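You operate a simulated robot arm through the tools that you are given. There is no shell and no other tool.

You are at the controls of a simulated two-armed robot. One attempt, no reset.

TASK
Lead the blue yarn through the discs and meter to the green post.
Fine: the yarn clip goes in that post's cup; disc lever open for it and shut again, orange flap up and down again; the table's other dials, levers and buttons end as they began. Where these are worked on the way, their far stop is far enough and under half their travel is too little: disc lever, orange flap.
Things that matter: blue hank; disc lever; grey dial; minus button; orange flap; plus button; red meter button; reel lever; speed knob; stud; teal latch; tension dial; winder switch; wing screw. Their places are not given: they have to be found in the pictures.

It is judged by the outcome, as a careful person would: the job done as asked, and still so three seconds after it is handed in. It fails if anything else is knocked over, pushed out of place, dropped, spilled or broken.

THE ROBOT
Two 7-joint arms with two-finger parallel grippers on one trunk that stands fixed in place. Base frame: the origin is at the foot of the trunk, x ahead of it, y to its left, z up. Lengths are in cm, angles in degrees, forces in N, time in s.
The left shoulder is at [7, 15.6, 110.5], the right one opposite. Payload 3.91 kg a hand.
The TCP of each hand is the grasp point between the finger pads, 3 cm short of the fingertips. In the tool frame z runs along the fingers and y along their closing line. Largest opening 11 cm; finger width 2, thickness 1; the body of the gripper, 4.8 by 11.2 cm, starts 5.5 cm behind the TCP.
Orientation is that of the tool frame in the base frame, as [roll, pitch, yaw] about the fixed x, y, z axes, in that order (R = Rz(yaw) Ry(pitch) Rx(roll)). With the fingers straight down and closing along the base's y, the tool's x points along the base's -x, its y along +y and its z along -z.

THE INTERFACE
- The arms move only by the tool play_rows. It takes "left_targets", "right_targets" or both (then of equal length, played together; a hand with none holds still); each is a list of rows, each an object of numbers (a shift or turn left out is 0, a gripper value left out holds the last): "dx", "dy", "dz": the shift along the base's x, y, z in units of 40 mm (1.0 is 40 mm); "ax", "ay", "az": the turn, a rotation vector about the base's x, y, z in units of 8 degrees (1.0 is 8 degrees); "hand": the closure in counts, from 0 (fully open) to 255 (shut). In form: [{"dx": .., "dy": .., "dz": .., "ax": .., "ay": .., "az": .., "hand": ..}, ...]. A call has 1 to 20 rows; each row shifts and turns the commanded pose from where the row before left it. A call with a number of a shift or a turn outside -1 to 1 is refused whole. Rows are played at 5 a second. More than 5 cm and 8.6 degrees between two rows, or a gripper value outside its range, and nothing of the call is played. Where a pose cannot be reached the arm comes as near as it can. A force on the tool above 70 N (or 10 N above the force at the start of the call, whichever is more), or a blocked arm, ends the call early, and 0.2 s more pass. The fingers move at their own pace (about 10.8 cm/s each) and stop on an object; they squeeze with about 25 N. The grip force told is the motor's: it shows also when the fingers shut on nothing. Time passes only in rows, and 0.2 s behind the last, so rows that do not move let the fingers close. The reply holds the time, the measured pose of the TCP, the force on the tool along the base axes, the opening and the grip force, in the units named above and with some noise, with the torque about the TCP (base axes, N m) and any sound that the robot's microphone picked up.
- Cameras (640 x 400 px; columns grow to the right, rows downward): "scene" is now at [13.34, -2.69, 133.56]; the picture's right is [-0.33, -0.94, -0.00], its down [-0.52, 0.18, -0.83] and it looks along [0.79, -0.28, -0.55] (base axes); focal length 235 px, centre (320, 200). "left" rides on the left gripper at [7.3, -1.7, -10.3] in its tool frame; the picture's right is [0.23, 0.97, 0.00], its down [-0.76, 0.18, -0.62] and it looks along [-0.61, 0.14, 0.78] (tool axes); focal length 222 px, centre (320, 200). "right" rides on the right gripper at [7.2, 1.7, -10.3] in its tool frame; the picture's right is [-0.23, 0.97, 0.00], its down [-0.76, -0.18, -0.62] and it looks along [-0.61, -0.14, 0.78] (tool axes); focal length 222 px, centre (320, 200).
- get_image(camera): a new picture of that camera. It takes no simulated time.
- raise_lower(by): slides the trunk up (or, below 0, down) by that many cm; the arms and the scene camera ride with it, the base frame stays. It gives what a move gives, with no picture.
- turn_head(pan, tilt): turns the head with the scene camera to pan (to the left, within 86 degrees either way) and tilt (down, from -29 to 69), counted from straight ahead of the robot. It gives what a move gives.
- point_at(camera, pixels): for up to 12 pixels [column, row] of the newest picture of that camera ("zoom" is the newest enlarged one), the place [x, y, z] in the base frame of the surface seen there, good to about 0.2 cm. It takes no simulated time.
- enlarge(camera, box): a new picture of the part [left, top, right, bottom] of that camera's present view, enlarged. It takes no simulated time.
- finish_job(): hands the job in; it is judged then, once.

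Unless the task says otherwise, let go and move clear before handing in.

The tools are called after ">>>" as a command line: name --argument value ..., lists and objects as JSON in quotes. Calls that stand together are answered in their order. play_rows: Moves the arms, as the interface text tells. Its arguments: {"type":"object","properties":{"left_targets":{"type":"array"},"right_targets":{"type":"array"}},"required":[]} The other tools are called the same way: raise_lower (by) slides the trunk up or down; turn_head (pan, tilt) turns the head that bears the scene camera; get_image (camera) takes a picture; point_at (camera, pixels) gives the place of the surface under pixels of a picture; enlarge (camera, box) takes an enlarged picture of a part of a camera's view; finish_job () hands the job in.

At the start:

```text
time_s: 0.0
left_tool_pos: [77.26, -7.88, 110.81]
left_ee_rot: [180.0, -0.1, -179.9]
left_force: [0.2, 0.3, -0.8]
left_torque: [0.0, -0.02, -0.02]
left_width: 11.02
left_grasp_force: 0.1
right_tool_pos: [40.51, -61.95, 112.11]
right_ee_rot: [-180.0, 0.0, -180.0]
right_force: [0.5, 0.0, -0.6]
right_torque: [0.04, 0.01, 0.03]
right_width: 10.98
right_grasp_force: 0.1
trunk travel left (down, up): [-55.0, 39.0]
head pan, tilt: [-19.3, 33.6]
```

scene: 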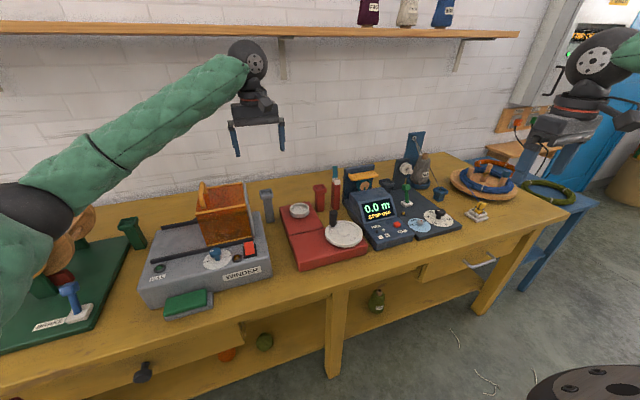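
right: 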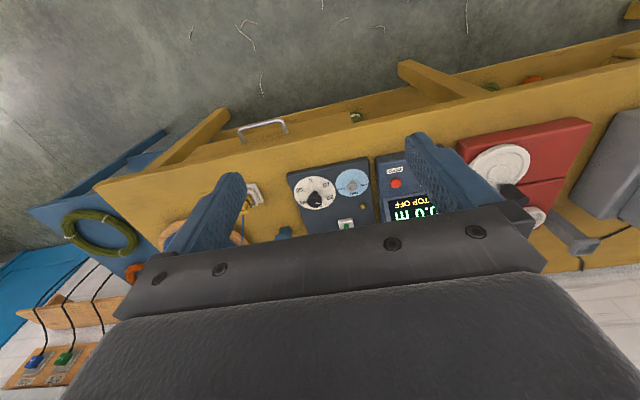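
left: 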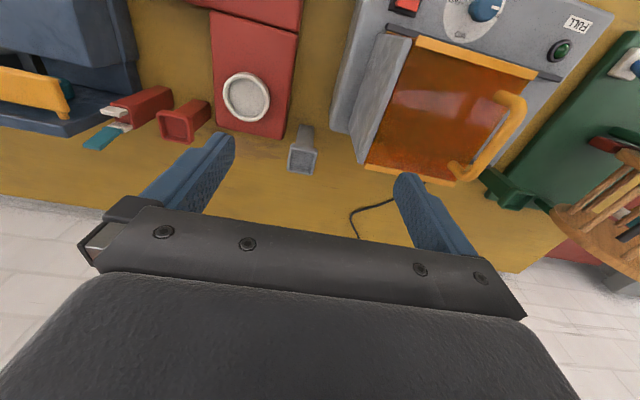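

The first pictures show a yellow bench with a green machine, a grey winder, red scale-like box, a blue meter/tension unit (scene about 370-450, 190-230), and a reel plate with hanks (480, 180). I'll enlarge parts of the scene to identify the items.

>>> enlarge --camera "scene" --box '[320, 120, 480, 260]'

>>> enlarge --camera "scene" --box '[440, 120, 600, 240]'

>>> enlarge --camera "scene" --box '[120, 160, 340, 320]'

>>> enlarge --camera "right" --box '[140, 110, 560, 260]'

```text
2.86 times, centred on (400, 190) of scene
```

zoom: 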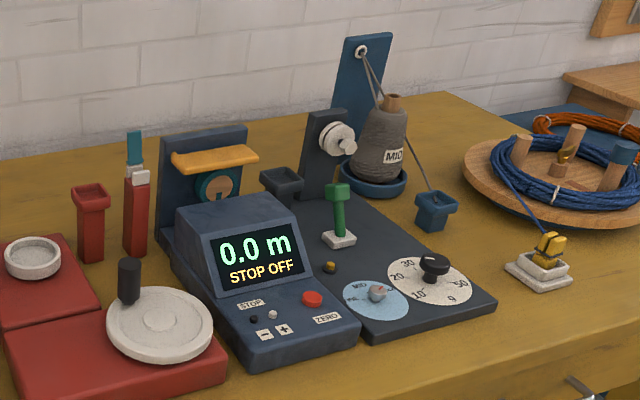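

```text
3.33 times, centred on (520, 180) of scene
```

zoom: 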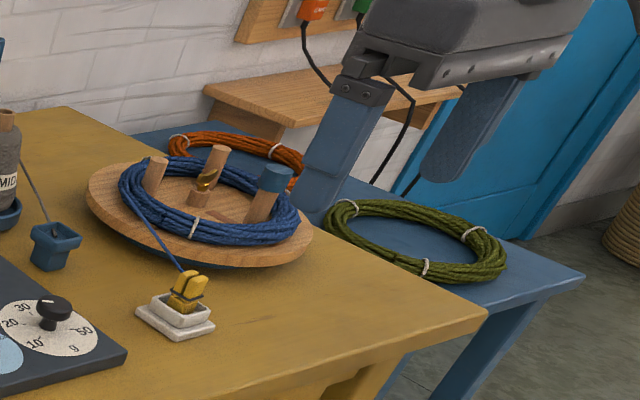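

```text
2.50 times, centred on (230, 240) of scene
```

zoom: 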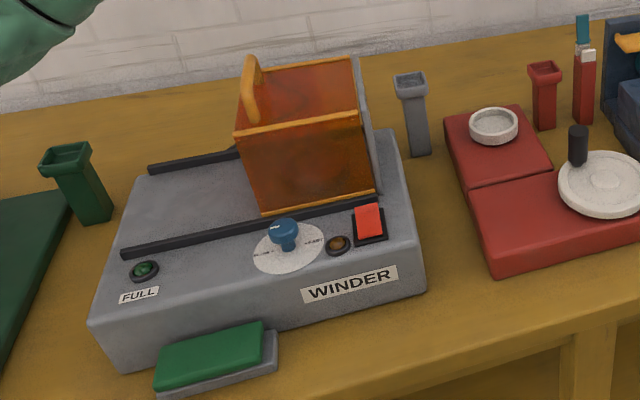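

```text
1.52 times, centred on (350, 185) of right
```

zoom: 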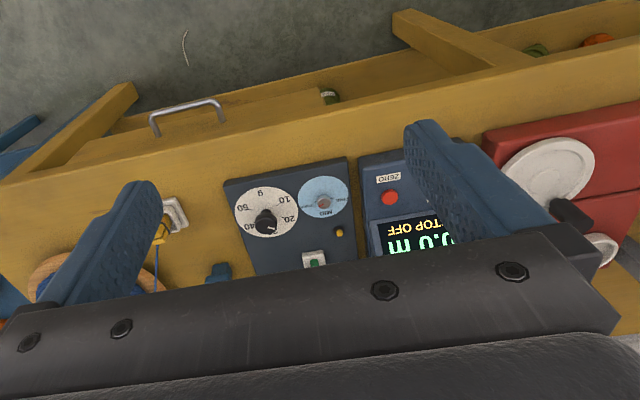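

The zooms show the blue hank on a wooden reel with its yellow clip in a white cup, the disc unit (white discs, green lever) and meter with orange flap. I'll zoom in further on each part.

>>> enlarge --camera "scene" --box '[385, 125, 445, 215]'

>>> enlarge --camera "scene" --box '[340, 155, 420, 215]'

>>> enlarge --camera "scene" --box '[445, 150, 525, 225]'

>>> enlarge --camera "scene" --box '[0, 190, 160, 360]'

>>> enlarge --camera "scene" --box '[260, 155, 360, 275]'

```text
4.44 times, centred on (415, 170) of scene
```

zoom: 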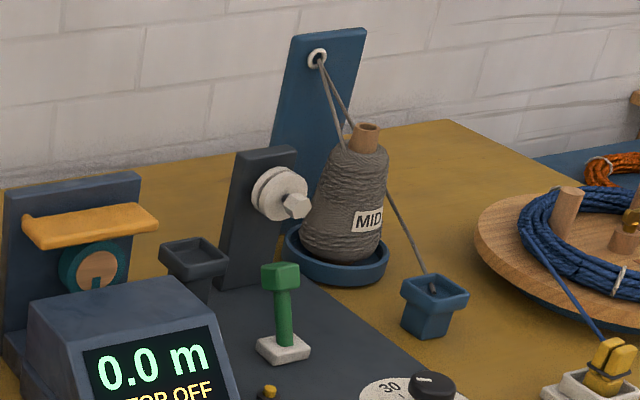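

```text
6.67 times, centred on (380, 185) of scene
```

zoom: 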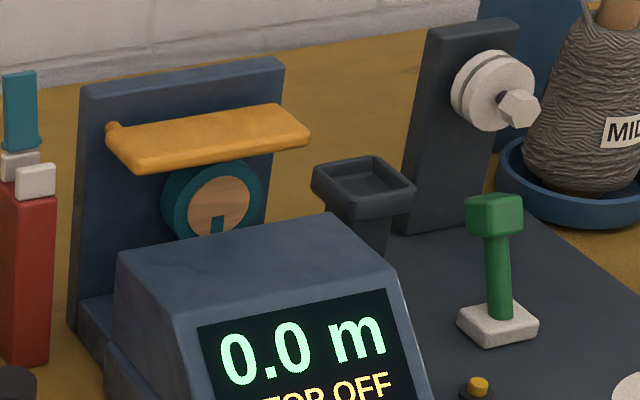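

```text
5.33 times, centred on (485, 188) of scene
```

zoom: 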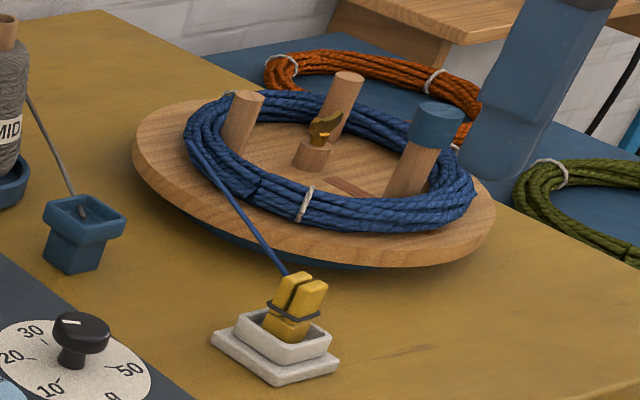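

```text
2.35 times, centred on (80, 275) of scene
```

zoom: 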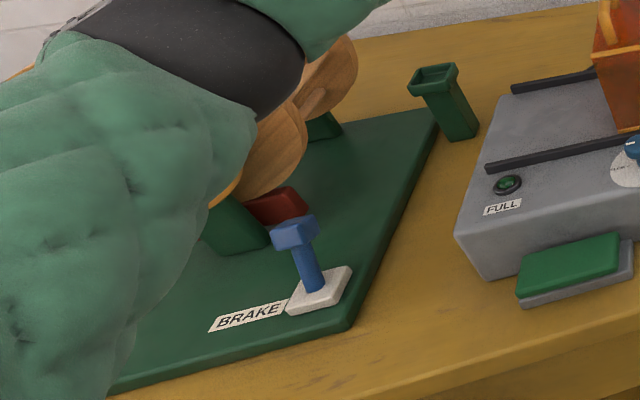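

```text
3.33 times, centred on (310, 215) of scene
```

zoom: 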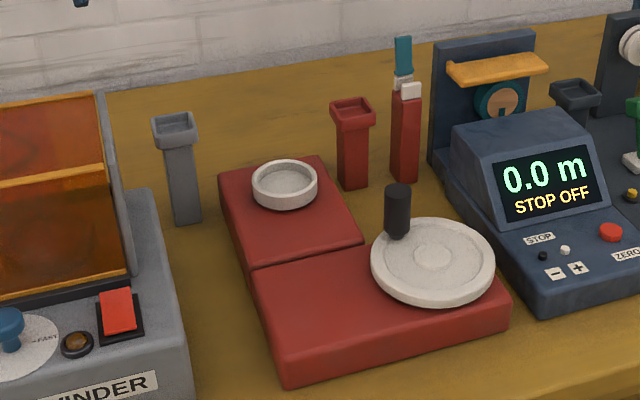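

The zooms show the discs on a dark post, the green lever in front of them, the orange flap above a teal wheel, and the yellow clip in a white cup. I'll measure positions on the disc/meter zoom next.

>>> enlarge --camera "scene" --box '[340, 150, 430, 215]'

```text
6.15 times, centred on (385, 182) of scene
```

zoom: 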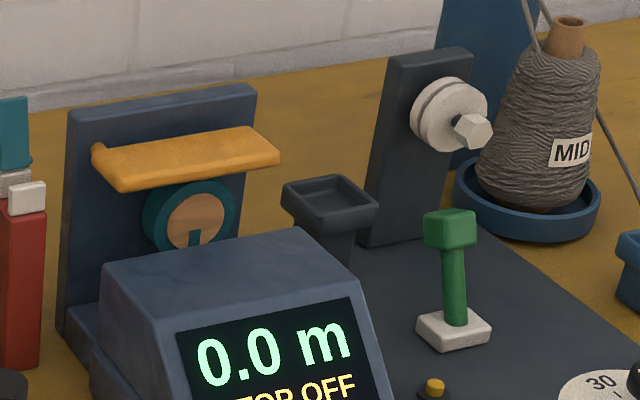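

>>> point_at --camera "zoom" --pixels '[[440, 120], [473, 132], [418, 105], [430, 60], [450, 230], [455, 300], [455, 335], [100, 155], [190, 165], [270, 150], [195, 220], [330, 200]]'

>>> point_at --camera "zoom" --pixels '[[430, 390], [160, 200], [225, 195], [150, 100], [120, 185], [250, 130], [290, 190], [375, 205], [400, 230], [490, 105], [450, 82], [448, 150]]'

```text
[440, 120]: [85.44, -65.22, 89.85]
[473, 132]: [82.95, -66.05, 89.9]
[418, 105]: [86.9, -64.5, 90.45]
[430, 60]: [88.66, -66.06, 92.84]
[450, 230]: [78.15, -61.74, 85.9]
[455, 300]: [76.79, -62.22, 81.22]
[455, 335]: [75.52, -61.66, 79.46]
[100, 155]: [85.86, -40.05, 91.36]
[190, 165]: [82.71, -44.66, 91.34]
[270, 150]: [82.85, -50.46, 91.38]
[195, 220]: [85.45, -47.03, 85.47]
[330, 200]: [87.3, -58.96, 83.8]
```

```text
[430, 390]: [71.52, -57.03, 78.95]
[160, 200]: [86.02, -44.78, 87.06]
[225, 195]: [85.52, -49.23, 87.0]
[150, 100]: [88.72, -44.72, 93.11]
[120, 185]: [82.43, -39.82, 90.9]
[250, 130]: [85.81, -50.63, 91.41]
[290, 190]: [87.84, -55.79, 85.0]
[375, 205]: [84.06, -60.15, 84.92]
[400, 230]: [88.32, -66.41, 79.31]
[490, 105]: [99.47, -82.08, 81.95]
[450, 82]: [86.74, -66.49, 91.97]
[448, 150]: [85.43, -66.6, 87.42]
```

Discs' axis runs along x at about (86, -65.5, 90), the wheel is at about (85.5, -47, 85.5), and the lever tip is at (78, -62, 86). Now I'll measure the clip/reel and the green post areas.

>>> enlarge --camera "scene" --box '[430, 150, 520, 225]'

```text
5.33 times, centred on (475, 188) of scene
```

zoom: 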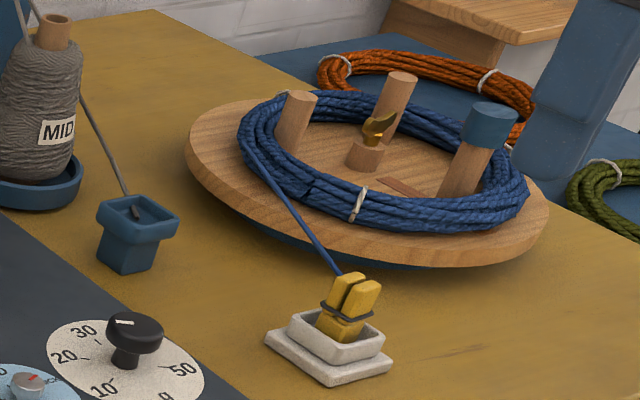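

>>> point_at --camera "zoom" --pixels '[[348, 290], [366, 295], [342, 275], [320, 345], [300, 320], [350, 365], [390, 345], [345, 325], [250, 165], [300, 220], [490, 350], [330, 375]]'

>>> point_at --camera "zoom" --pixels '[[380, 120], [400, 75], [300, 95], [490, 110], [130, 205], [375, 160], [200, 150], [540, 215], [400, 245], [135, 320], [60, 20], [120, 245]]'

>>> get_image --camera "scene"

```text
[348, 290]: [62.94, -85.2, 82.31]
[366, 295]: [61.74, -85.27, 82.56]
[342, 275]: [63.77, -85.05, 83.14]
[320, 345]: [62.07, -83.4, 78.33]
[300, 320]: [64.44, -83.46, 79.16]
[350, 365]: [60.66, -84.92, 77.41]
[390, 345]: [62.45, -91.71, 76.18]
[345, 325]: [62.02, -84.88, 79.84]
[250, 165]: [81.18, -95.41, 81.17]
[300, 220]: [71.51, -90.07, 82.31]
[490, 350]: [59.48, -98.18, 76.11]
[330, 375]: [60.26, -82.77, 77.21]
```

```text
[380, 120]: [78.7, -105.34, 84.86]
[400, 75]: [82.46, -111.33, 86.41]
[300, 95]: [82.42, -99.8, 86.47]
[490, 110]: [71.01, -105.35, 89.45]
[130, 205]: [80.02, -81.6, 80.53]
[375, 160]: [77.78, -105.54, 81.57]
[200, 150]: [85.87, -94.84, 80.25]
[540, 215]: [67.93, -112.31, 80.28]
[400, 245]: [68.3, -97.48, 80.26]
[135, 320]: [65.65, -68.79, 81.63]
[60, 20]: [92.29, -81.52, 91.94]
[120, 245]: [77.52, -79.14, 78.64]
```

```text
taken
```

scene: 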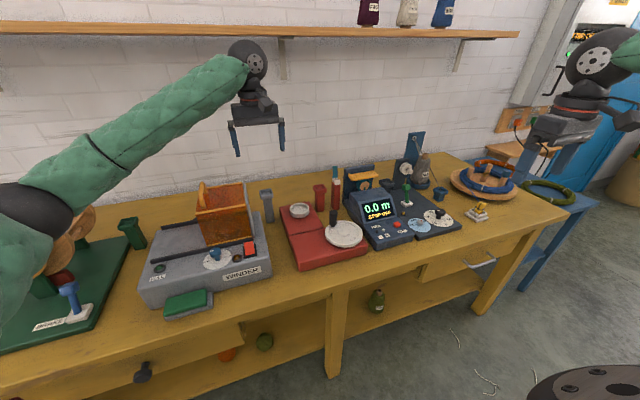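

The clip is at about (62.5, -85, 82) in its white cup; the table is at z 76.1. Now the green post and the meter/reel fronts.

>>> enlarge --camera "scene" --box '[90, 195, 190, 265]'

>>> point_at --camera "scene" --pixels '[[132, 224], [126, 222], [139, 220], [131, 229], [136, 245], [318, 190], [266, 193], [301, 210], [343, 235], [332, 215], [250, 250], [214, 256]]'

```text
5.71 times, centred on (140, 230) of scene
```

zoom: 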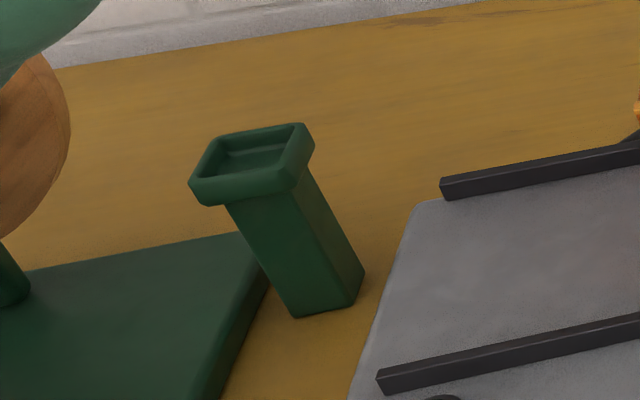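

```text
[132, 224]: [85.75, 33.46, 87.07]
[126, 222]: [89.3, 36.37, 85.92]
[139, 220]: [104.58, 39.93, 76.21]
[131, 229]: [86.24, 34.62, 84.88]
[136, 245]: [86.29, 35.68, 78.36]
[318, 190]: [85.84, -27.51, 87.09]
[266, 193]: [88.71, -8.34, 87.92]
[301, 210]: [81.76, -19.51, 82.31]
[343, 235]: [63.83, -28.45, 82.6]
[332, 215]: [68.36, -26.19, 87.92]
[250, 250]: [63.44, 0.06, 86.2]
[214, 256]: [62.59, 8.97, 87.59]
```

>>> point_at --camera "zoom" --pixels '[[255, 158], [195, 190], [295, 170], [215, 145], [300, 130], [260, 190], [270, 260], [330, 290], [350, 290], [240, 130], [245, 165], [200, 300]]'

```text
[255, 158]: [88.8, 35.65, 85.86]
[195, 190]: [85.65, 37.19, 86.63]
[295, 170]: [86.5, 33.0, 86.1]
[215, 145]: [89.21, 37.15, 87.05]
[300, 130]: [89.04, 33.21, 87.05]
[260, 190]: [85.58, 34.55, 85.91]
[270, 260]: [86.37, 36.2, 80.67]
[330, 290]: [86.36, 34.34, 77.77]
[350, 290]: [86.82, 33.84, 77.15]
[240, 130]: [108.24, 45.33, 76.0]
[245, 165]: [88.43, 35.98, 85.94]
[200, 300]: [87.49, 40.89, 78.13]
```

The green post's cup is about 4 x 4 cm, centred near (87.5, 35.2), rim z 87. I'll measure the winder hood and the intermediate posts, since the yarn will run past them.

>>> enlarge --camera "scene" --box '[170, 160, 290, 260]'

```text
4.00 times, centred on (230, 210) of scene
```

zoom: 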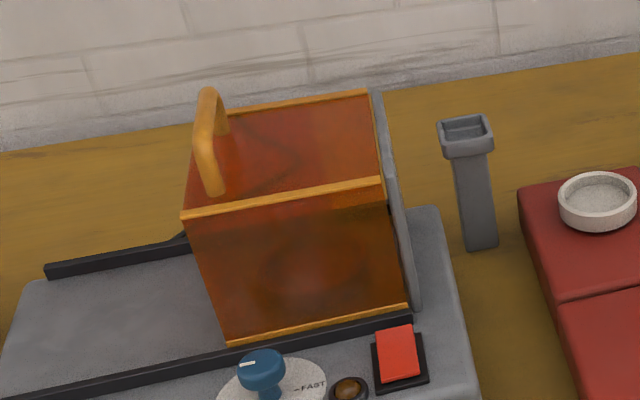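

>>> point_at --camera "zoom" --pixels '[[205, 95], [218, 190], [190, 215], [380, 180], [365, 95], [225, 105], [230, 335], [405, 310], [465, 130], [480, 240], [50, 270], [415, 215]]'

>>> enlarge --camera "scene" --box '[290, 155, 370, 215]'

```text
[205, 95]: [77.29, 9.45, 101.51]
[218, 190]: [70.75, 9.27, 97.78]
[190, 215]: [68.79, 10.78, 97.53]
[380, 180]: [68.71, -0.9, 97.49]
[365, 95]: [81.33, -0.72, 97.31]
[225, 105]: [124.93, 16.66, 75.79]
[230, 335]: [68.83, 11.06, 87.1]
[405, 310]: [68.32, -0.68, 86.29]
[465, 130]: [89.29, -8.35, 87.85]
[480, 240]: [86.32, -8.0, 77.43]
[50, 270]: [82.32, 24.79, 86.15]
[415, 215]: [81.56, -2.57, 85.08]
```

```text
6.67 times, centred on (330, 185) of scene
```

zoom: 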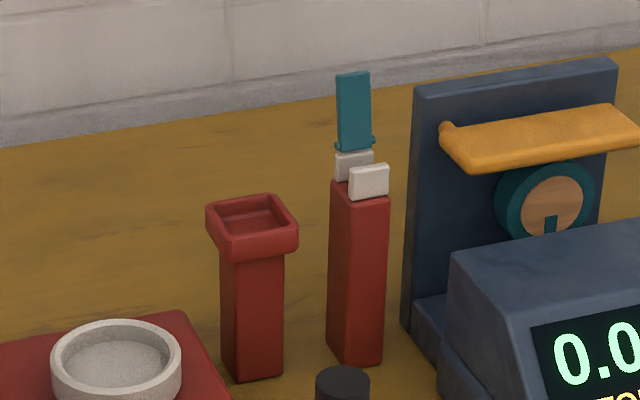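

>>> point_at --camera "zoom" --pixels '[[250, 215], [215, 215], [290, 235], [235, 250], [255, 370], [353, 90], [353, 145], [353, 165], [369, 182], [350, 230], [385, 200], [350, 360]]'

>>> point_at --camera "zoom" --pixels '[[448, 130], [460, 165], [545, 145], [560, 115], [530, 205], [500, 220], [590, 190], [550, 170], [420, 110], [600, 70], [490, 260], [549, 225]]'

```text
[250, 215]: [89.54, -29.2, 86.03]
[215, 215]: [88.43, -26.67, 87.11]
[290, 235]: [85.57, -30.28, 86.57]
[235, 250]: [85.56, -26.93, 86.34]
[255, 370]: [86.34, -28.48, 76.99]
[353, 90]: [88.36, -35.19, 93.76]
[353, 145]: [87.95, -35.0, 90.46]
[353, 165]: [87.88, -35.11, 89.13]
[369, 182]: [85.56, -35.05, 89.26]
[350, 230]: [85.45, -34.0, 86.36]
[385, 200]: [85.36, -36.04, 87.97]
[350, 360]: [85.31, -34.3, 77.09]
```

```text
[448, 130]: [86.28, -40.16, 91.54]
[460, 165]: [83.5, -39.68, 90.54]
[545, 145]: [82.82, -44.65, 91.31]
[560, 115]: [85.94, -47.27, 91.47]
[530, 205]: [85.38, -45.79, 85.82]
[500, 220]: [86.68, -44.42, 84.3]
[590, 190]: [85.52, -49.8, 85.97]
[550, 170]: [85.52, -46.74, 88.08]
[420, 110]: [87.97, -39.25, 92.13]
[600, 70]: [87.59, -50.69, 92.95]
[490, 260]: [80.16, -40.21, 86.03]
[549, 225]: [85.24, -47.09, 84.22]
```

The latch post (y -35), red cup (-28.5), grey cup (-8.3) and green cup (35.2) all lie near x 87, in line with discs and wheel, with the winder hood in front (x<81.3). I'll move the right hand forward for a close view of discs and flap.

>>> play_rows --right_targets '[{"dx": 1}, {"dx": 1}, {"dx": 1}, {"dx": 1}, {"dx": 1, "dz": -0.3}, {"dx": 1, "dz": -0.3}, {"dx": 0.5, "dz": -0.5}, {"dx": 0.5, "dz": -0.3}, {"dx": 0}]'

>>> get_image --camera "right"

>>> get_image --camera "scene"

```text
time_s: 2.0
left_tool_pos: [77.21, -7.91, 111.03]
left_ee_rot: [-180.0, 0.0, -179.8]
left_force: [0.1, 0.2, 0.1]
left_torque: [-0.02, -0.02, -0.01]
left_width: 10.99
left_grasp_force: 0.0
right_tool_pos: [68.72, -61.85, 106.68]
right_ee_rot: [180.0, 0.0, -179.9]
right_force: [0.0, -0.5, -0.4]
right_torque: [-0.02, 0.0, 0.0]
right_width: 11.02
right_grasp_force: 0.0
trunk travel left (down, up): [-55.0, 39.0]
head pan, tilt: [-19.3, 33.6]
```

```text
taken
```

right: 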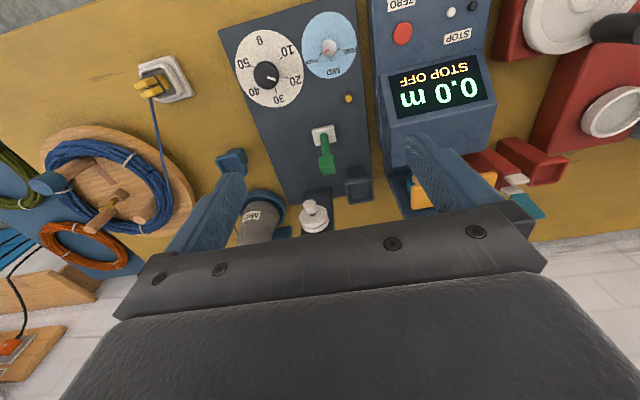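

```text
taken
```

scene: 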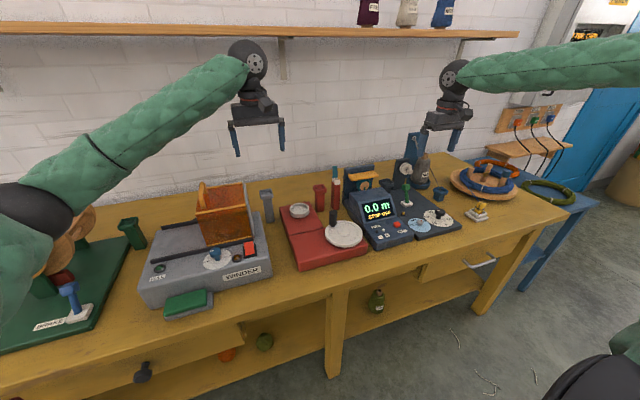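

From above (right view) the lever at (325,150), discs at (314,217) and dark post cup at (358,188) are visible. I'll enlarge this view.

>>> enlarge --camera "right" --box '[270, 110, 400, 240]'

>>> enlarge --camera "right" --box '[80, 40, 220, 150]'

>>> enlarge --camera "right" --box '[400, 110, 560, 220]'

```text
3.08 times, centred on (335, 175) of right
```

zoom: 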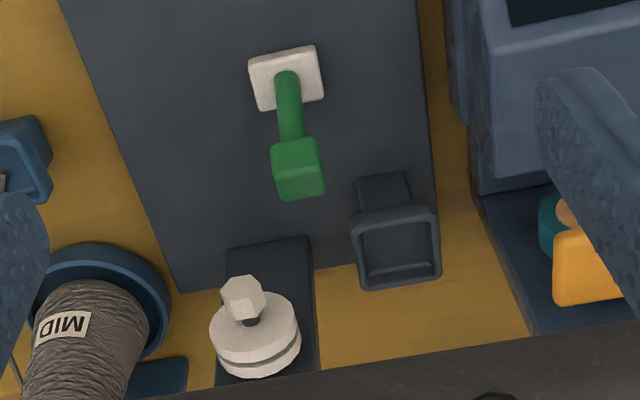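

```text
3.64 times, centred on (150, 95) of right
```

zoom: 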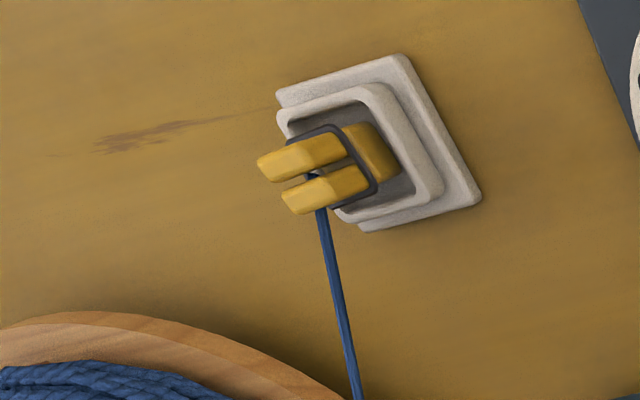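

```text
3.64 times, centred on (480, 165) of right
```

zoom: 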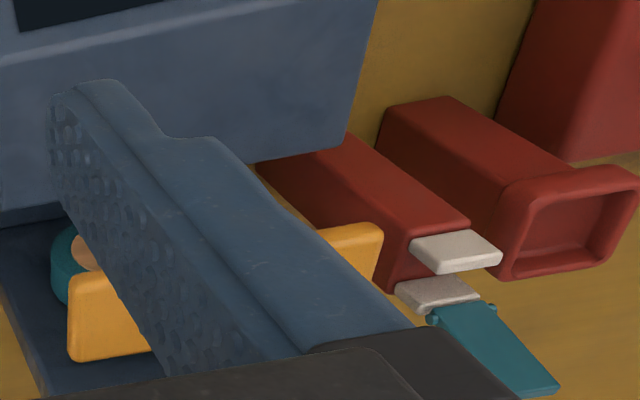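

The lever leans away from the robot, toward the discs; the clip has two prongs on top with yarn leaving between them toward the reel. I'll measure points on the disc zoom.

>>> enlarge --camera "right" --box '[285, 115, 365, 240]'

>>> point_at --camera "right" --pixels '[[322, 133], [325, 150], [326, 165], [327, 170], [310, 204], [312, 215], [314, 226], [358, 185], [352, 178], [370, 185], [348, 98], [158, 82]]'

```text
3.20 times, centred on (325, 178) of right
```

zoom: 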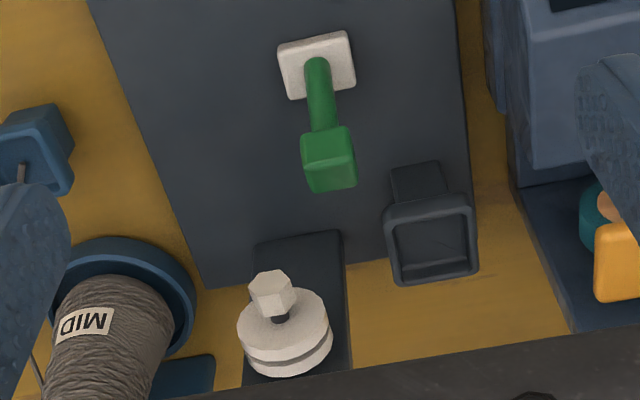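

```text
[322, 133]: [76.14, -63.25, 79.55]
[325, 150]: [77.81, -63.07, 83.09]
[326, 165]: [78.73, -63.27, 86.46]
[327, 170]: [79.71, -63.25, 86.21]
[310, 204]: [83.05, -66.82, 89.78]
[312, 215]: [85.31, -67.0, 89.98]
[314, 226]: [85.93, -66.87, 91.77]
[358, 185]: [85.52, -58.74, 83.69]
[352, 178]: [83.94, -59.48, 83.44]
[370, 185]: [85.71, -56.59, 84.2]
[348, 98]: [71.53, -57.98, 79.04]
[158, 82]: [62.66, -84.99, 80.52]
```

The two cameras disagree by about 1 cm in y for the lever and stud, so I'll check calibration by looking at the right fingertips (known pose) in the scene view.

>>> enlarge --camera "scene" --box '[400, 80, 490, 160]'

>>> point_at --camera "scene" --pixels '[[407, 193], [407, 200], [388, 213], [479, 212]]'

```text
5.00 times, centred on (445, 120) of scene
```

zoom: 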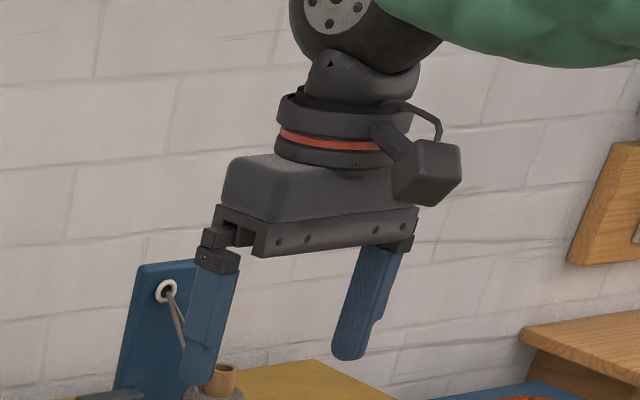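

```text
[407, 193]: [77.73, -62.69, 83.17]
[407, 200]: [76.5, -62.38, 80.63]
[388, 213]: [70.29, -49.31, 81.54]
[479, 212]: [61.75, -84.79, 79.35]
```

>>> point_at --camera "zoom" --pixels '[[195, 380], [187, 370], [208, 380], [350, 355], [337, 350], [362, 350], [215, 270], [380, 260], [165, 290], [200, 330], [355, 320], [225, 375]]'

>>> enlarge --camera "scene" --box '[385, 170, 425, 215]'

```text
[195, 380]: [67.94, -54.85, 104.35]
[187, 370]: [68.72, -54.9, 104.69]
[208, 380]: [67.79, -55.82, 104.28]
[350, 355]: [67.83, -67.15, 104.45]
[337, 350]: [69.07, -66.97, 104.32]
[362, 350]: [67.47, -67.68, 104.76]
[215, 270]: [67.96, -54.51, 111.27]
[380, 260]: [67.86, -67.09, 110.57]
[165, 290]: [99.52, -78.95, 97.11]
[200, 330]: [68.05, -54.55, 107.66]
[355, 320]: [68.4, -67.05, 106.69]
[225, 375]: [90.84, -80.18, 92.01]
```

```text
8.89 times, centred on (405, 192) of scene
```

zoom: 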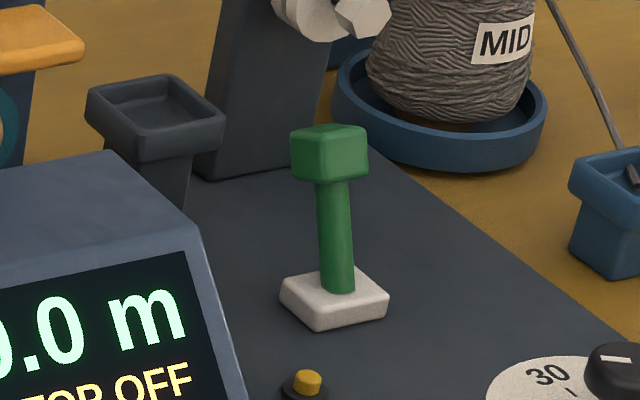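

The scene camera reads about 0.5 cm too far left and the right camera about 0.5 too far right, so I'll average them. I'll check the flap's hinge and the latch from the left camera.

>>> enlarge --camera "left" --box '[0, 30, 150, 160]'

>>> enlarge --camera "scene" --box '[345, 160, 400, 200]'

```text
3.08 times, centred on (75, 95) of left
```

zoom: 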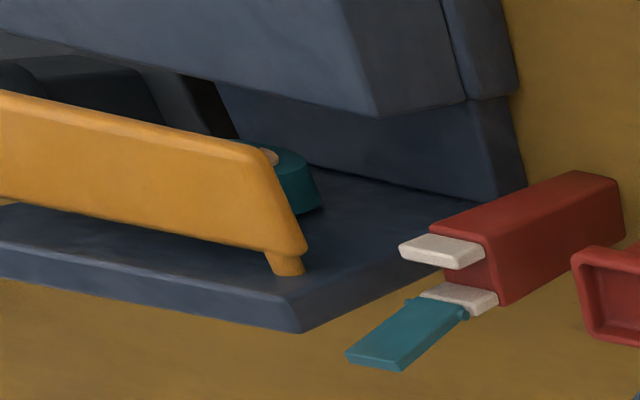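

```text
10.00 times, centred on (372, 180) of scene
```

zoom: 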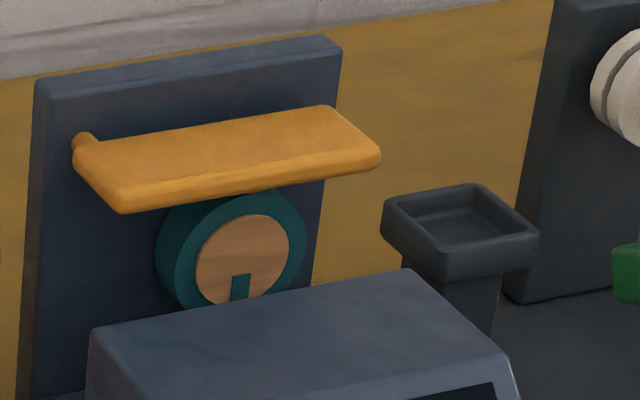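

The flap is hinged on a rod along its back edge, so it flips up toward the back plate. I'll measure flap edges, housing top, and wheel.

>>> point_at --camera "zoom" --pixels '[[250, 180], [125, 200], [370, 160], [330, 110], [100, 150], [250, 230], [290, 205], [170, 235], [400, 280], [100, 330], [250, 320], [480, 345]]'

>>> point_at --camera "left" --pixels '[[30, 95], [10, 90], [65, 112], [70, 92], [100, 112], [105, 126], [92, 140], [70, 45], [115, 95], [75, 100]]'

```text
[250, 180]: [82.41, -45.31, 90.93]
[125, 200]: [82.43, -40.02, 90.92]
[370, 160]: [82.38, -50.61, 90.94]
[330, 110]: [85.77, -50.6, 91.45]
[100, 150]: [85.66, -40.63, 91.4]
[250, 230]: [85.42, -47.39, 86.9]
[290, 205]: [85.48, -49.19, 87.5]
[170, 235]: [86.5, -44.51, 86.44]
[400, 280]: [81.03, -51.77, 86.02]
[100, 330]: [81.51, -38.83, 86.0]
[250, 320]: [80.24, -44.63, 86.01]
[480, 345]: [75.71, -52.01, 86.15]
```

```text
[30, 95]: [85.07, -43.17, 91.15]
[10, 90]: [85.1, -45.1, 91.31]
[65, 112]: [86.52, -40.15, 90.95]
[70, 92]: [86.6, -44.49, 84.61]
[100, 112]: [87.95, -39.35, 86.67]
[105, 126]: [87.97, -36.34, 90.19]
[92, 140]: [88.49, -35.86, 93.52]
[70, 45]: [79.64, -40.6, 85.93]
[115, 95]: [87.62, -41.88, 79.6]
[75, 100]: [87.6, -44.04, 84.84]
```

The housing top is flat at z 86 with its back edge at x 81.2; the flap front edge is at x 82.4, z 90.9. I'll calibrate each arm camera against its own fingers.

>>> point_at --camera "right" --pixels '[[418, 140], [430, 160], [445, 190], [236, 180], [225, 200], [215, 230], [460, 200], [205, 215]]'

>>> point_at --camera "left" --pixels '[[410, 180], [420, 210], [225, 145], [215, 170], [200, 200], [430, 230], [303, 150], [245, 95]]'

>>> enlarge --camera "scene" --box '[215, 90, 300, 160]'

```text
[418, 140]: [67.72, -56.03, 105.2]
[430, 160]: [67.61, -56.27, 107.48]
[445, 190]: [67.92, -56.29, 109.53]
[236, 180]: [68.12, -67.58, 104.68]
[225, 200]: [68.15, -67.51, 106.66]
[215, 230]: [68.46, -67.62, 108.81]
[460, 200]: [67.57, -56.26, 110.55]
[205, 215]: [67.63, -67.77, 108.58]
```

```text
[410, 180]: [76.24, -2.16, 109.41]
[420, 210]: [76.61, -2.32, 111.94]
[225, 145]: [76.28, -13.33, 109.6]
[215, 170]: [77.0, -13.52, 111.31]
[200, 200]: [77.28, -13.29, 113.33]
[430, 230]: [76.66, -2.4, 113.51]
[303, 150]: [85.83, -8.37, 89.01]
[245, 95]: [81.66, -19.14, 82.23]
```

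```text
5.71 times, centred on (258, 125) of scene
```

zoom: 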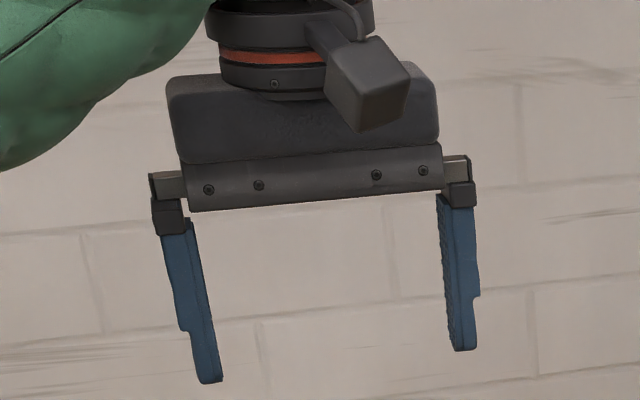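

The arm camera agrees with its own fingers, while the scene camera reads about 0.6 too far left at that side; so the lever knob is about (79, -63.2, 85.5). I'll bring the right hand above the lever, half-closed.

>>> play_rows --right_targets '[{"dx": 0.857, "dy": -0.11, "dz": -0.5, "hand": 130}, {"dx": 0.857, "dy": -0.11, "dz": -0.7, "hand": 130}, {"dx": 0.857, "dy": -0.11, "dz": -0.8, "hand": 130}, {"hand": 130}, {"hand": 130}]'

>>> get_image --camera "right"

>>> enlarge --camera "scene" --box '[360, 110, 480, 220]'

```text
time_s: 3.2
left_tool_pos: [77.34, -7.96, 110.69]
left_ee_rot: [180.0, -0.1, -179.9]
left_force: [0.5, -0.6, -0.6]
left_torque: [-0.02, 0.02, 0.01]
left_width: 10.99
left_grasp_force: 0.1
right_tool_pos: [78.93, -63.29, 98.25]
right_ee_rot: [179.9, 0.0, -180.0]
right_force: [0.2, 0.0, 0.4]
right_torque: [-0.01, 0.01, 0.0]
right_width: 5.37
right_grasp_force: 0.1
trunk travel left (down, up): [-55.0, 39.0]
head pan, tilt: [-19.3, 33.6]
```

```text
taken
```

right: 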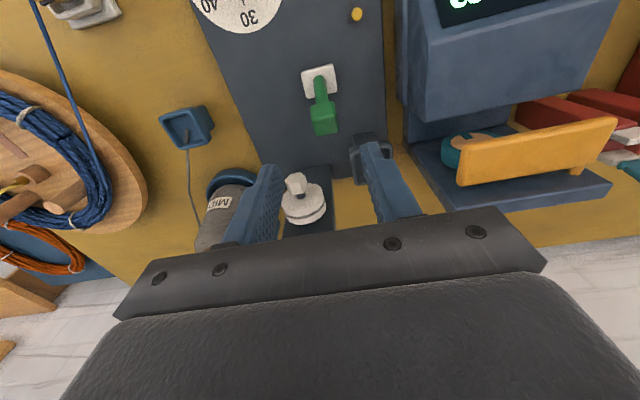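

```text
3.64 times, centred on (420, 165) of scene
```

zoom: 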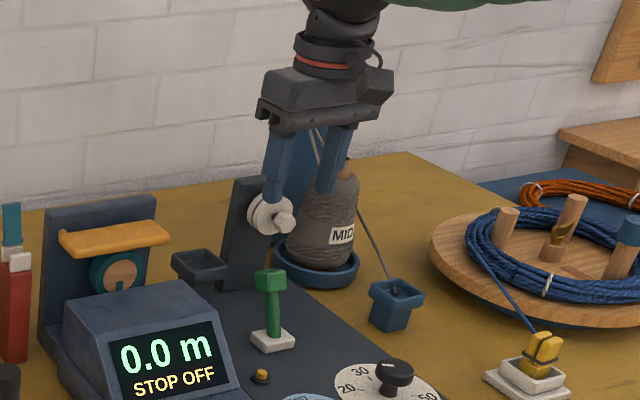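

The hand is above the lever; the right camera now sees the lever at (325,110), discs at (303,200) and flap at (535,155) from closer. I'll re-measure here.

>>> point_at --camera "right" --pixels '[[325, 118], [326, 128], [313, 120], [336, 118], [320, 85], [321, 98], [297, 183], [303, 203], [306, 218], [320, 200], [290, 215], [357, 15]]'

>>> point_at --camera "right" --pixels '[[465, 180], [610, 125], [580, 165], [535, 150], [455, 150], [370, 148], [357, 150], [187, 130], [455, 168], [590, 180], [330, 180], [475, 165]]'

>>> enlarge --camera "right" --box '[270, 50, 380, 240]'

```text
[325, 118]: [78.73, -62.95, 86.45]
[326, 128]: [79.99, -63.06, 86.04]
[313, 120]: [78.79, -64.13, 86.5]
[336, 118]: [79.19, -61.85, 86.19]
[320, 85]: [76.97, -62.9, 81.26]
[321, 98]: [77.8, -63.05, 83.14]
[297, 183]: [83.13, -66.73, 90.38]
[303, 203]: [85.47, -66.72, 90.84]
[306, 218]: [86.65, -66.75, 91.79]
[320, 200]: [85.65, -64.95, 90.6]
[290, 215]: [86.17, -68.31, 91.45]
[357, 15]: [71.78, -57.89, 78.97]
```

```text
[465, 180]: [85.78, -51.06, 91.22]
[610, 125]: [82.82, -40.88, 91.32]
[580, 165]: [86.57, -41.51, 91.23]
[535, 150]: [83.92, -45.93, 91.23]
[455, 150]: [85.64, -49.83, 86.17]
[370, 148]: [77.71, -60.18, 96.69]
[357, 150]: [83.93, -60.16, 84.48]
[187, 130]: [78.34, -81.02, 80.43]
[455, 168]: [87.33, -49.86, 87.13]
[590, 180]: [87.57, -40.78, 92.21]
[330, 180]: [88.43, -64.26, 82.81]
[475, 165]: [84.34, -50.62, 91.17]
```

```text
2.11 times, centred on (325, 145) of right
```

zoom: 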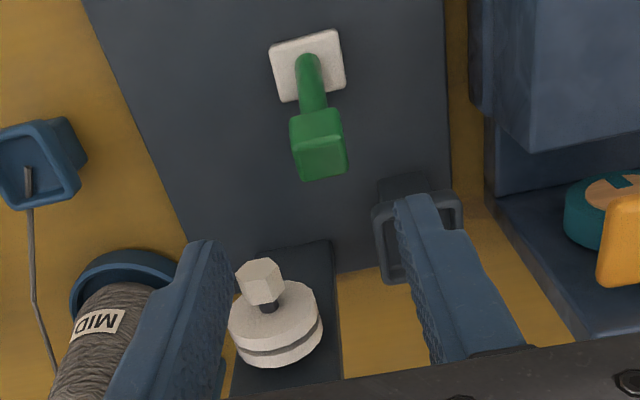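

The knob spans y -64.2 to -61.8, top z 86.5, so I'll descend with fingers straddling it and close gently.

>>> play_rows --right_targets '[{"dz": -1, "dy": 0.06, "hand": 130}, {"dz": -1, "hand": 130}, {"dz": -0.9, "hand": 130}, {"hand": 130}]'

>>> get_image --camera "right"

>>> enlarge --camera "scene" --box '[360, 130, 460, 220]'

```text
time_s: 4.2
left_tool_pos: [77.36, -7.84, 110.74]
left_ee_rot: [-180.0, -0.1, -179.9]
left_force: [0.8, 0.5, 0.4]
left_torque: [0.04, -0.02, -0.01]
left_width: 11.0
left_grasp_force: 0.0
right_tool_pos: [78.59, -63.05, 86.75]
right_ee_rot: [180.0, 0.0, 179.9]
right_force: [0.4, 0.4, 0.0]
right_torque: [0.01, -0.01, 0.0]
right_width: 5.4
right_grasp_force: 0.1
trunk travel left (down, up): [-55.0, 39.0]
head pan, tilt: [-19.3, 33.6]
```

```text
taken
```

right: 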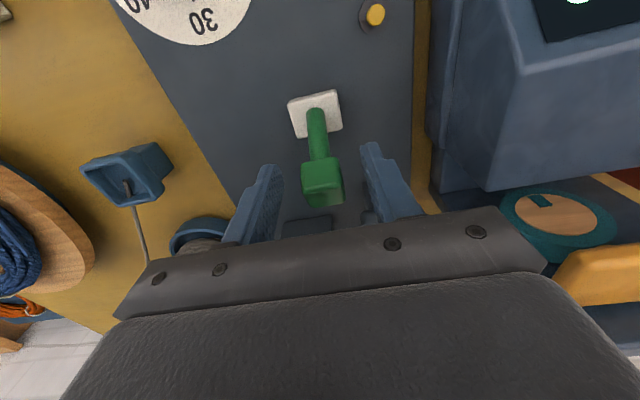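

```text
4.44 times, centred on (410, 175) of scene
```

zoom: 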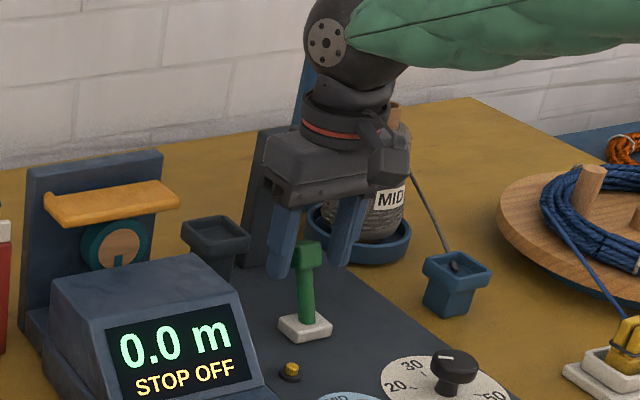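

Fingers straddle the knob cleanly (knob at 322,180 between the pads). I'll close on it.

>>> play_rows --right_targets '[{"dx": 0.1, "dz": -0.1, "hand": 130}, {"hand": 225}, {"hand": 225}, {"hand": 225}, {"hand": 225}]'

```text
time_s: 5.4
left_tool_pos: [77.35, -7.9, 110.81]
left_ee_rot: [-180.0, -0.1, -179.9]
left_force: [0.6, -0.8, -0.7]
left_torque: [-0.01, 0.0, 0.0]
left_width: 11.0
left_grasp_force: 0.0
right_tool_pos: [79.02, -62.91, 86.45]
right_ee_rot: [180.0, 0.0, -179.9]
right_force: [-1.2, 7.5, -7.0]
right_torque: [0.04, -0.06, -0.01]
right_width: 2.58
right_grasp_force: 44.8
trunk travel left (down, up): [-55.0, 39.0]
head pan, tilt: [-19.3, 33.6]
```

The knob is gripped (2.58 cm). I'll pull it toward the robot in small steps and watch force.

>>> play_rows --right_targets '[{"dx": -0.25, "dz": 0.08}, {"dx": -0.25, "dz": 0.05}, {"dx": 0}]'

>>> get_image --camera "right"

```text
time_s: 6.2
left_tool_pos: [77.35, -7.93, 110.79]
left_ee_rot: [-180.0, 0.0, -180.0]
left_force: [-0.4, 0.3, 0.8]
left_torque: [-0.02, 0.01, 0.01]
left_width: 11.04
left_grasp_force: 0.1
right_tool_pos: [77.23, -62.94, 87.04]
right_ee_rot: [-180.0, -0.1, -180.0]
right_force: [16.2, -1.4, -1.5]
right_torque: [-0.08, -1.18, -0.11]
right_width: 2.55
right_grasp_force: 44.7
trunk travel left (down, up): [-55.0, 39.0]
head pan, tilt: [-19.3, 33.6]
```

```text
taken
```

right: 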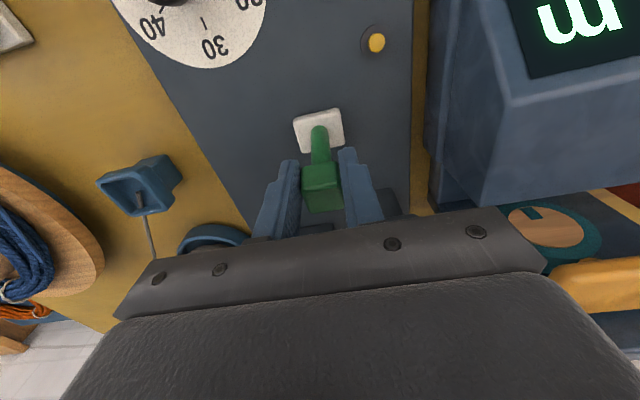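

The lever follows with about 16 N resistance. I'll continue pulling.

>>> play_rows --right_targets '[{"dx": -0.25}, {"dx": -0.25}, {"dx": 0}]'

>>> enlarge --camera "scene" --box '[360, 130, 460, 220]'

```text
time_s: 7.0
left_tool_pos: [77.3, -8.03, 110.82]
left_ee_rot: [179.9, -0.2, -179.9]
left_force: [0.1, -0.8, 0.3]
left_torque: [-0.03, -0.02, -0.03]
left_width: 11.02
left_grasp_force: 0.1
right_tool_pos: [75.21, -62.91, 86.99]
right_ee_rot: [-180.0, -0.1, 180.0]
right_force: [18.7, -8.7, -2.5]
right_torque: [-0.2, -1.24, -0.02]
right_width: 2.56
right_grasp_force: 45.2
trunk travel left (down, up): [-55.0, 39.0]
head pan, tilt: [-19.3, 33.6]
```

```text
4.44 times, centred on (410, 175) of scene
```

zoom: 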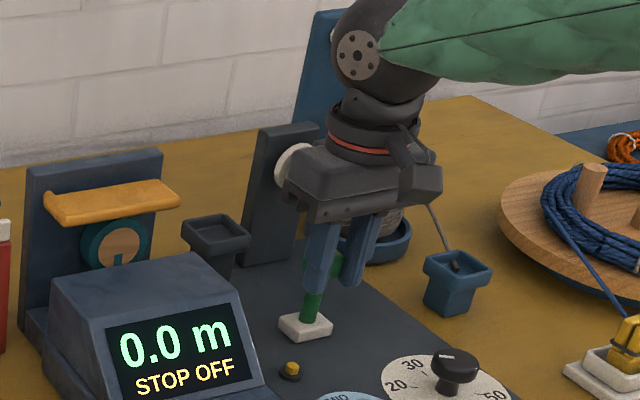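

The lever is following (knob between fingers at about (335,270)). Continue pulling to the stop.

>>> play_rows --right_targets '[{"dx": -0.25, "dz": -0.06}, {"dx": -0.2, "dz": -0.08}, {"dx": 0}]'

>>> get_image --camera "right"

```text
time_s: 7.8
left_tool_pos: [77.34, -7.91, 110.74]
left_ee_rot: [-180.0, -0.2, -179.9]
left_force: [-0.9, 0.1, 0.4]
left_torque: [0.0, 0.0, -0.03]
left_width: 10.97
left_grasp_force: 0.0
right_tool_pos: [73.3, -62.97, 86.54]
right_ee_rot: [-180.0, -0.1, 180.0]
right_force: [15.7, -5.5, -2.2]
right_torque: [-0.05, -1.02, -0.1]
right_width: 2.58
right_grasp_force: 44.9
trunk travel left (down, up): [-55.0, 39.0]
head pan, tilt: [-19.3, 33.6]
```

```text
taken
```

right: 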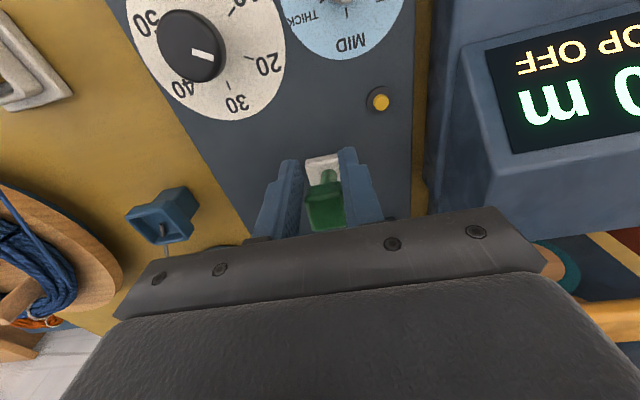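

Still about 16 N; the lever is now past upright toward the robot. I'll go further in small steps to find the stop.

>>> play_rows --right_targets '[{"dx": -0.2, "dz": -0.12}, {"dx": 0}]'

>>> play_rows --right_targets '[{"dx": -0.2, "dz": -0.12}, {"dx": 0}]'

>>> get_image --camera "right"

```text
time_s: 8.4
left_tool_pos: [77.44, -7.9, 110.77]
left_ee_rot: [180.0, -0.1, -179.9]
left_force: [-0.2, -1.2, 0.2]
left_torque: [0.03, -0.01, 0.0]
left_width: 10.99
left_grasp_force: 0.1
right_tool_pos: [72.48, -63.01, 86.02]
right_ee_rot: [180.0, -0.1, -179.9]
right_force: [12.7, -10.9, 6.7]
right_torque: [-0.24, -1.22, -0.08]
right_width: 2.57
right_grasp_force: 44.2
trunk travel left (down, up): [-55.0, 39.0]
head pan, tilt: [-19.3, 33.6]
```

```text
time_s: 9.0
left_tool_pos: [77.22, -7.86, 110.75]
left_ee_rot: [-180.0, -0.1, -180.0]
left_force: [0.3, -0.1, -0.2]
left_torque: [0.0, -0.05, -0.02]
left_width: 11.01
left_grasp_force: 0.1
right_tool_pos: [71.8, -62.85, 85.61]
right_ee_rot: [-180.0, -0.2, -179.9]
right_force: [-0.2, -0.5, 0.8]
right_torque: [0.04, 0.01, -0.02]
right_width: 1.29
right_grasp_force: 0.1
trunk travel left (down, up): [-55.0, 39.0]
head pan, tilt: [-19.3, 33.6]
```

```text
taken
```

right: 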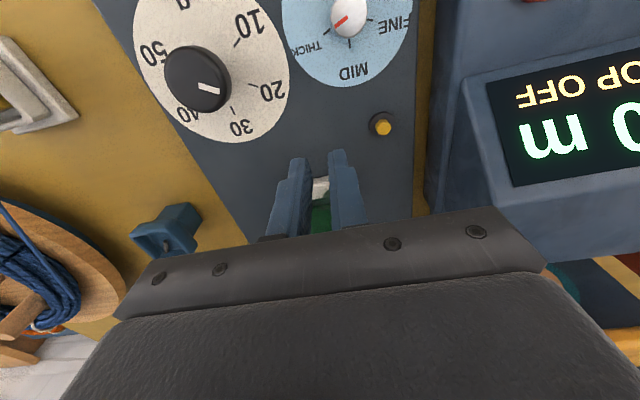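

The fingers slipped off the knob (width now 1.29), likely at the stop. I'll raise the hand and look.

>>> play_rows --right_targets '[{"dx": -0.1, "dz": 0.5}, {"dz": 1}, {"dz": 1}, {"dx": -0.5, "dz": 0.5}]'

>>> get_image --camera "right"

>>> enlarge --camera "scene" --box '[370, 140, 440, 220]'

```text
time_s: 10.0
left_tool_pos: [77.13, -7.9, 110.9]
left_ee_rot: [180.0, 0.0, -179.8]
left_force: [0.1, -0.1, 0.6]
left_torque: [0.01, 0.02, -0.01]
left_width: 11.0
left_grasp_force: 0.0
right_tool_pos: [69.29, -63.21, 98.03]
right_ee_rot: [-180.0, 0.0, -179.9]
right_force: [-0.5, 0.2, -0.3]
right_torque: [0.05, 0.0, -0.02]
right_width: 1.3
right_grasp_force: 0.0
trunk travel left (down, up): [-55.0, 39.0]
head pan, tilt: [-19.3, 33.6]
```

```text
taken
```

right: 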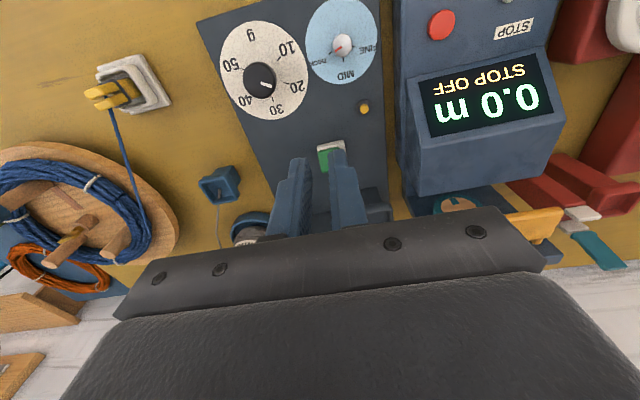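

```text
5.00 times, centred on (405, 180) of scene
```

zoom: 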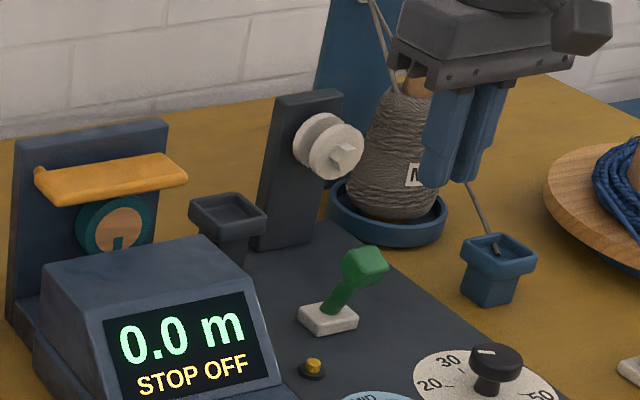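

The lever now leans toward the robot and the discs have visibly opened. I'll measure lever tilt and the disc gap.

>>> point_at --camera "zoom" --pixels '[[362, 255], [370, 270], [355, 280], [340, 300], [328, 320], [310, 135], [340, 145], [325, 150], [345, 160], [318, 130]]'

>>> enlarge --camera "scene" --box '[390, 150, 425, 215]'

```text
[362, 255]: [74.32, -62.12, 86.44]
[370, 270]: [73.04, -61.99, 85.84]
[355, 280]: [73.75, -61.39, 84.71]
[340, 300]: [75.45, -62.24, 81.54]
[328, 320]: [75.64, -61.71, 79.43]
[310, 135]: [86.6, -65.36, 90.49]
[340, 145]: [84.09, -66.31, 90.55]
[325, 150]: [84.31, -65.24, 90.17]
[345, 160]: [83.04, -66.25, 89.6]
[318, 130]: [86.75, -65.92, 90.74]
```

```text
6.15 times, centred on (408, 182) of scene
```

zoom: 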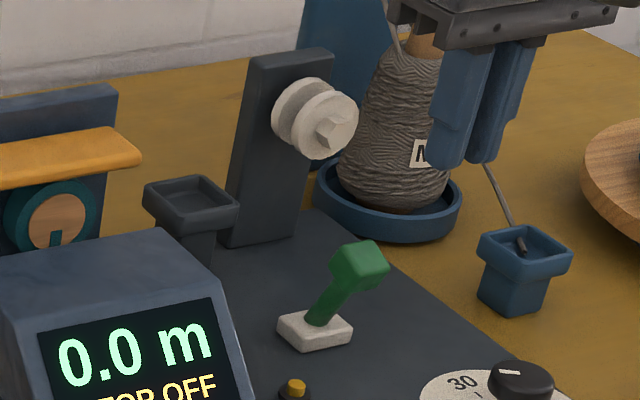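

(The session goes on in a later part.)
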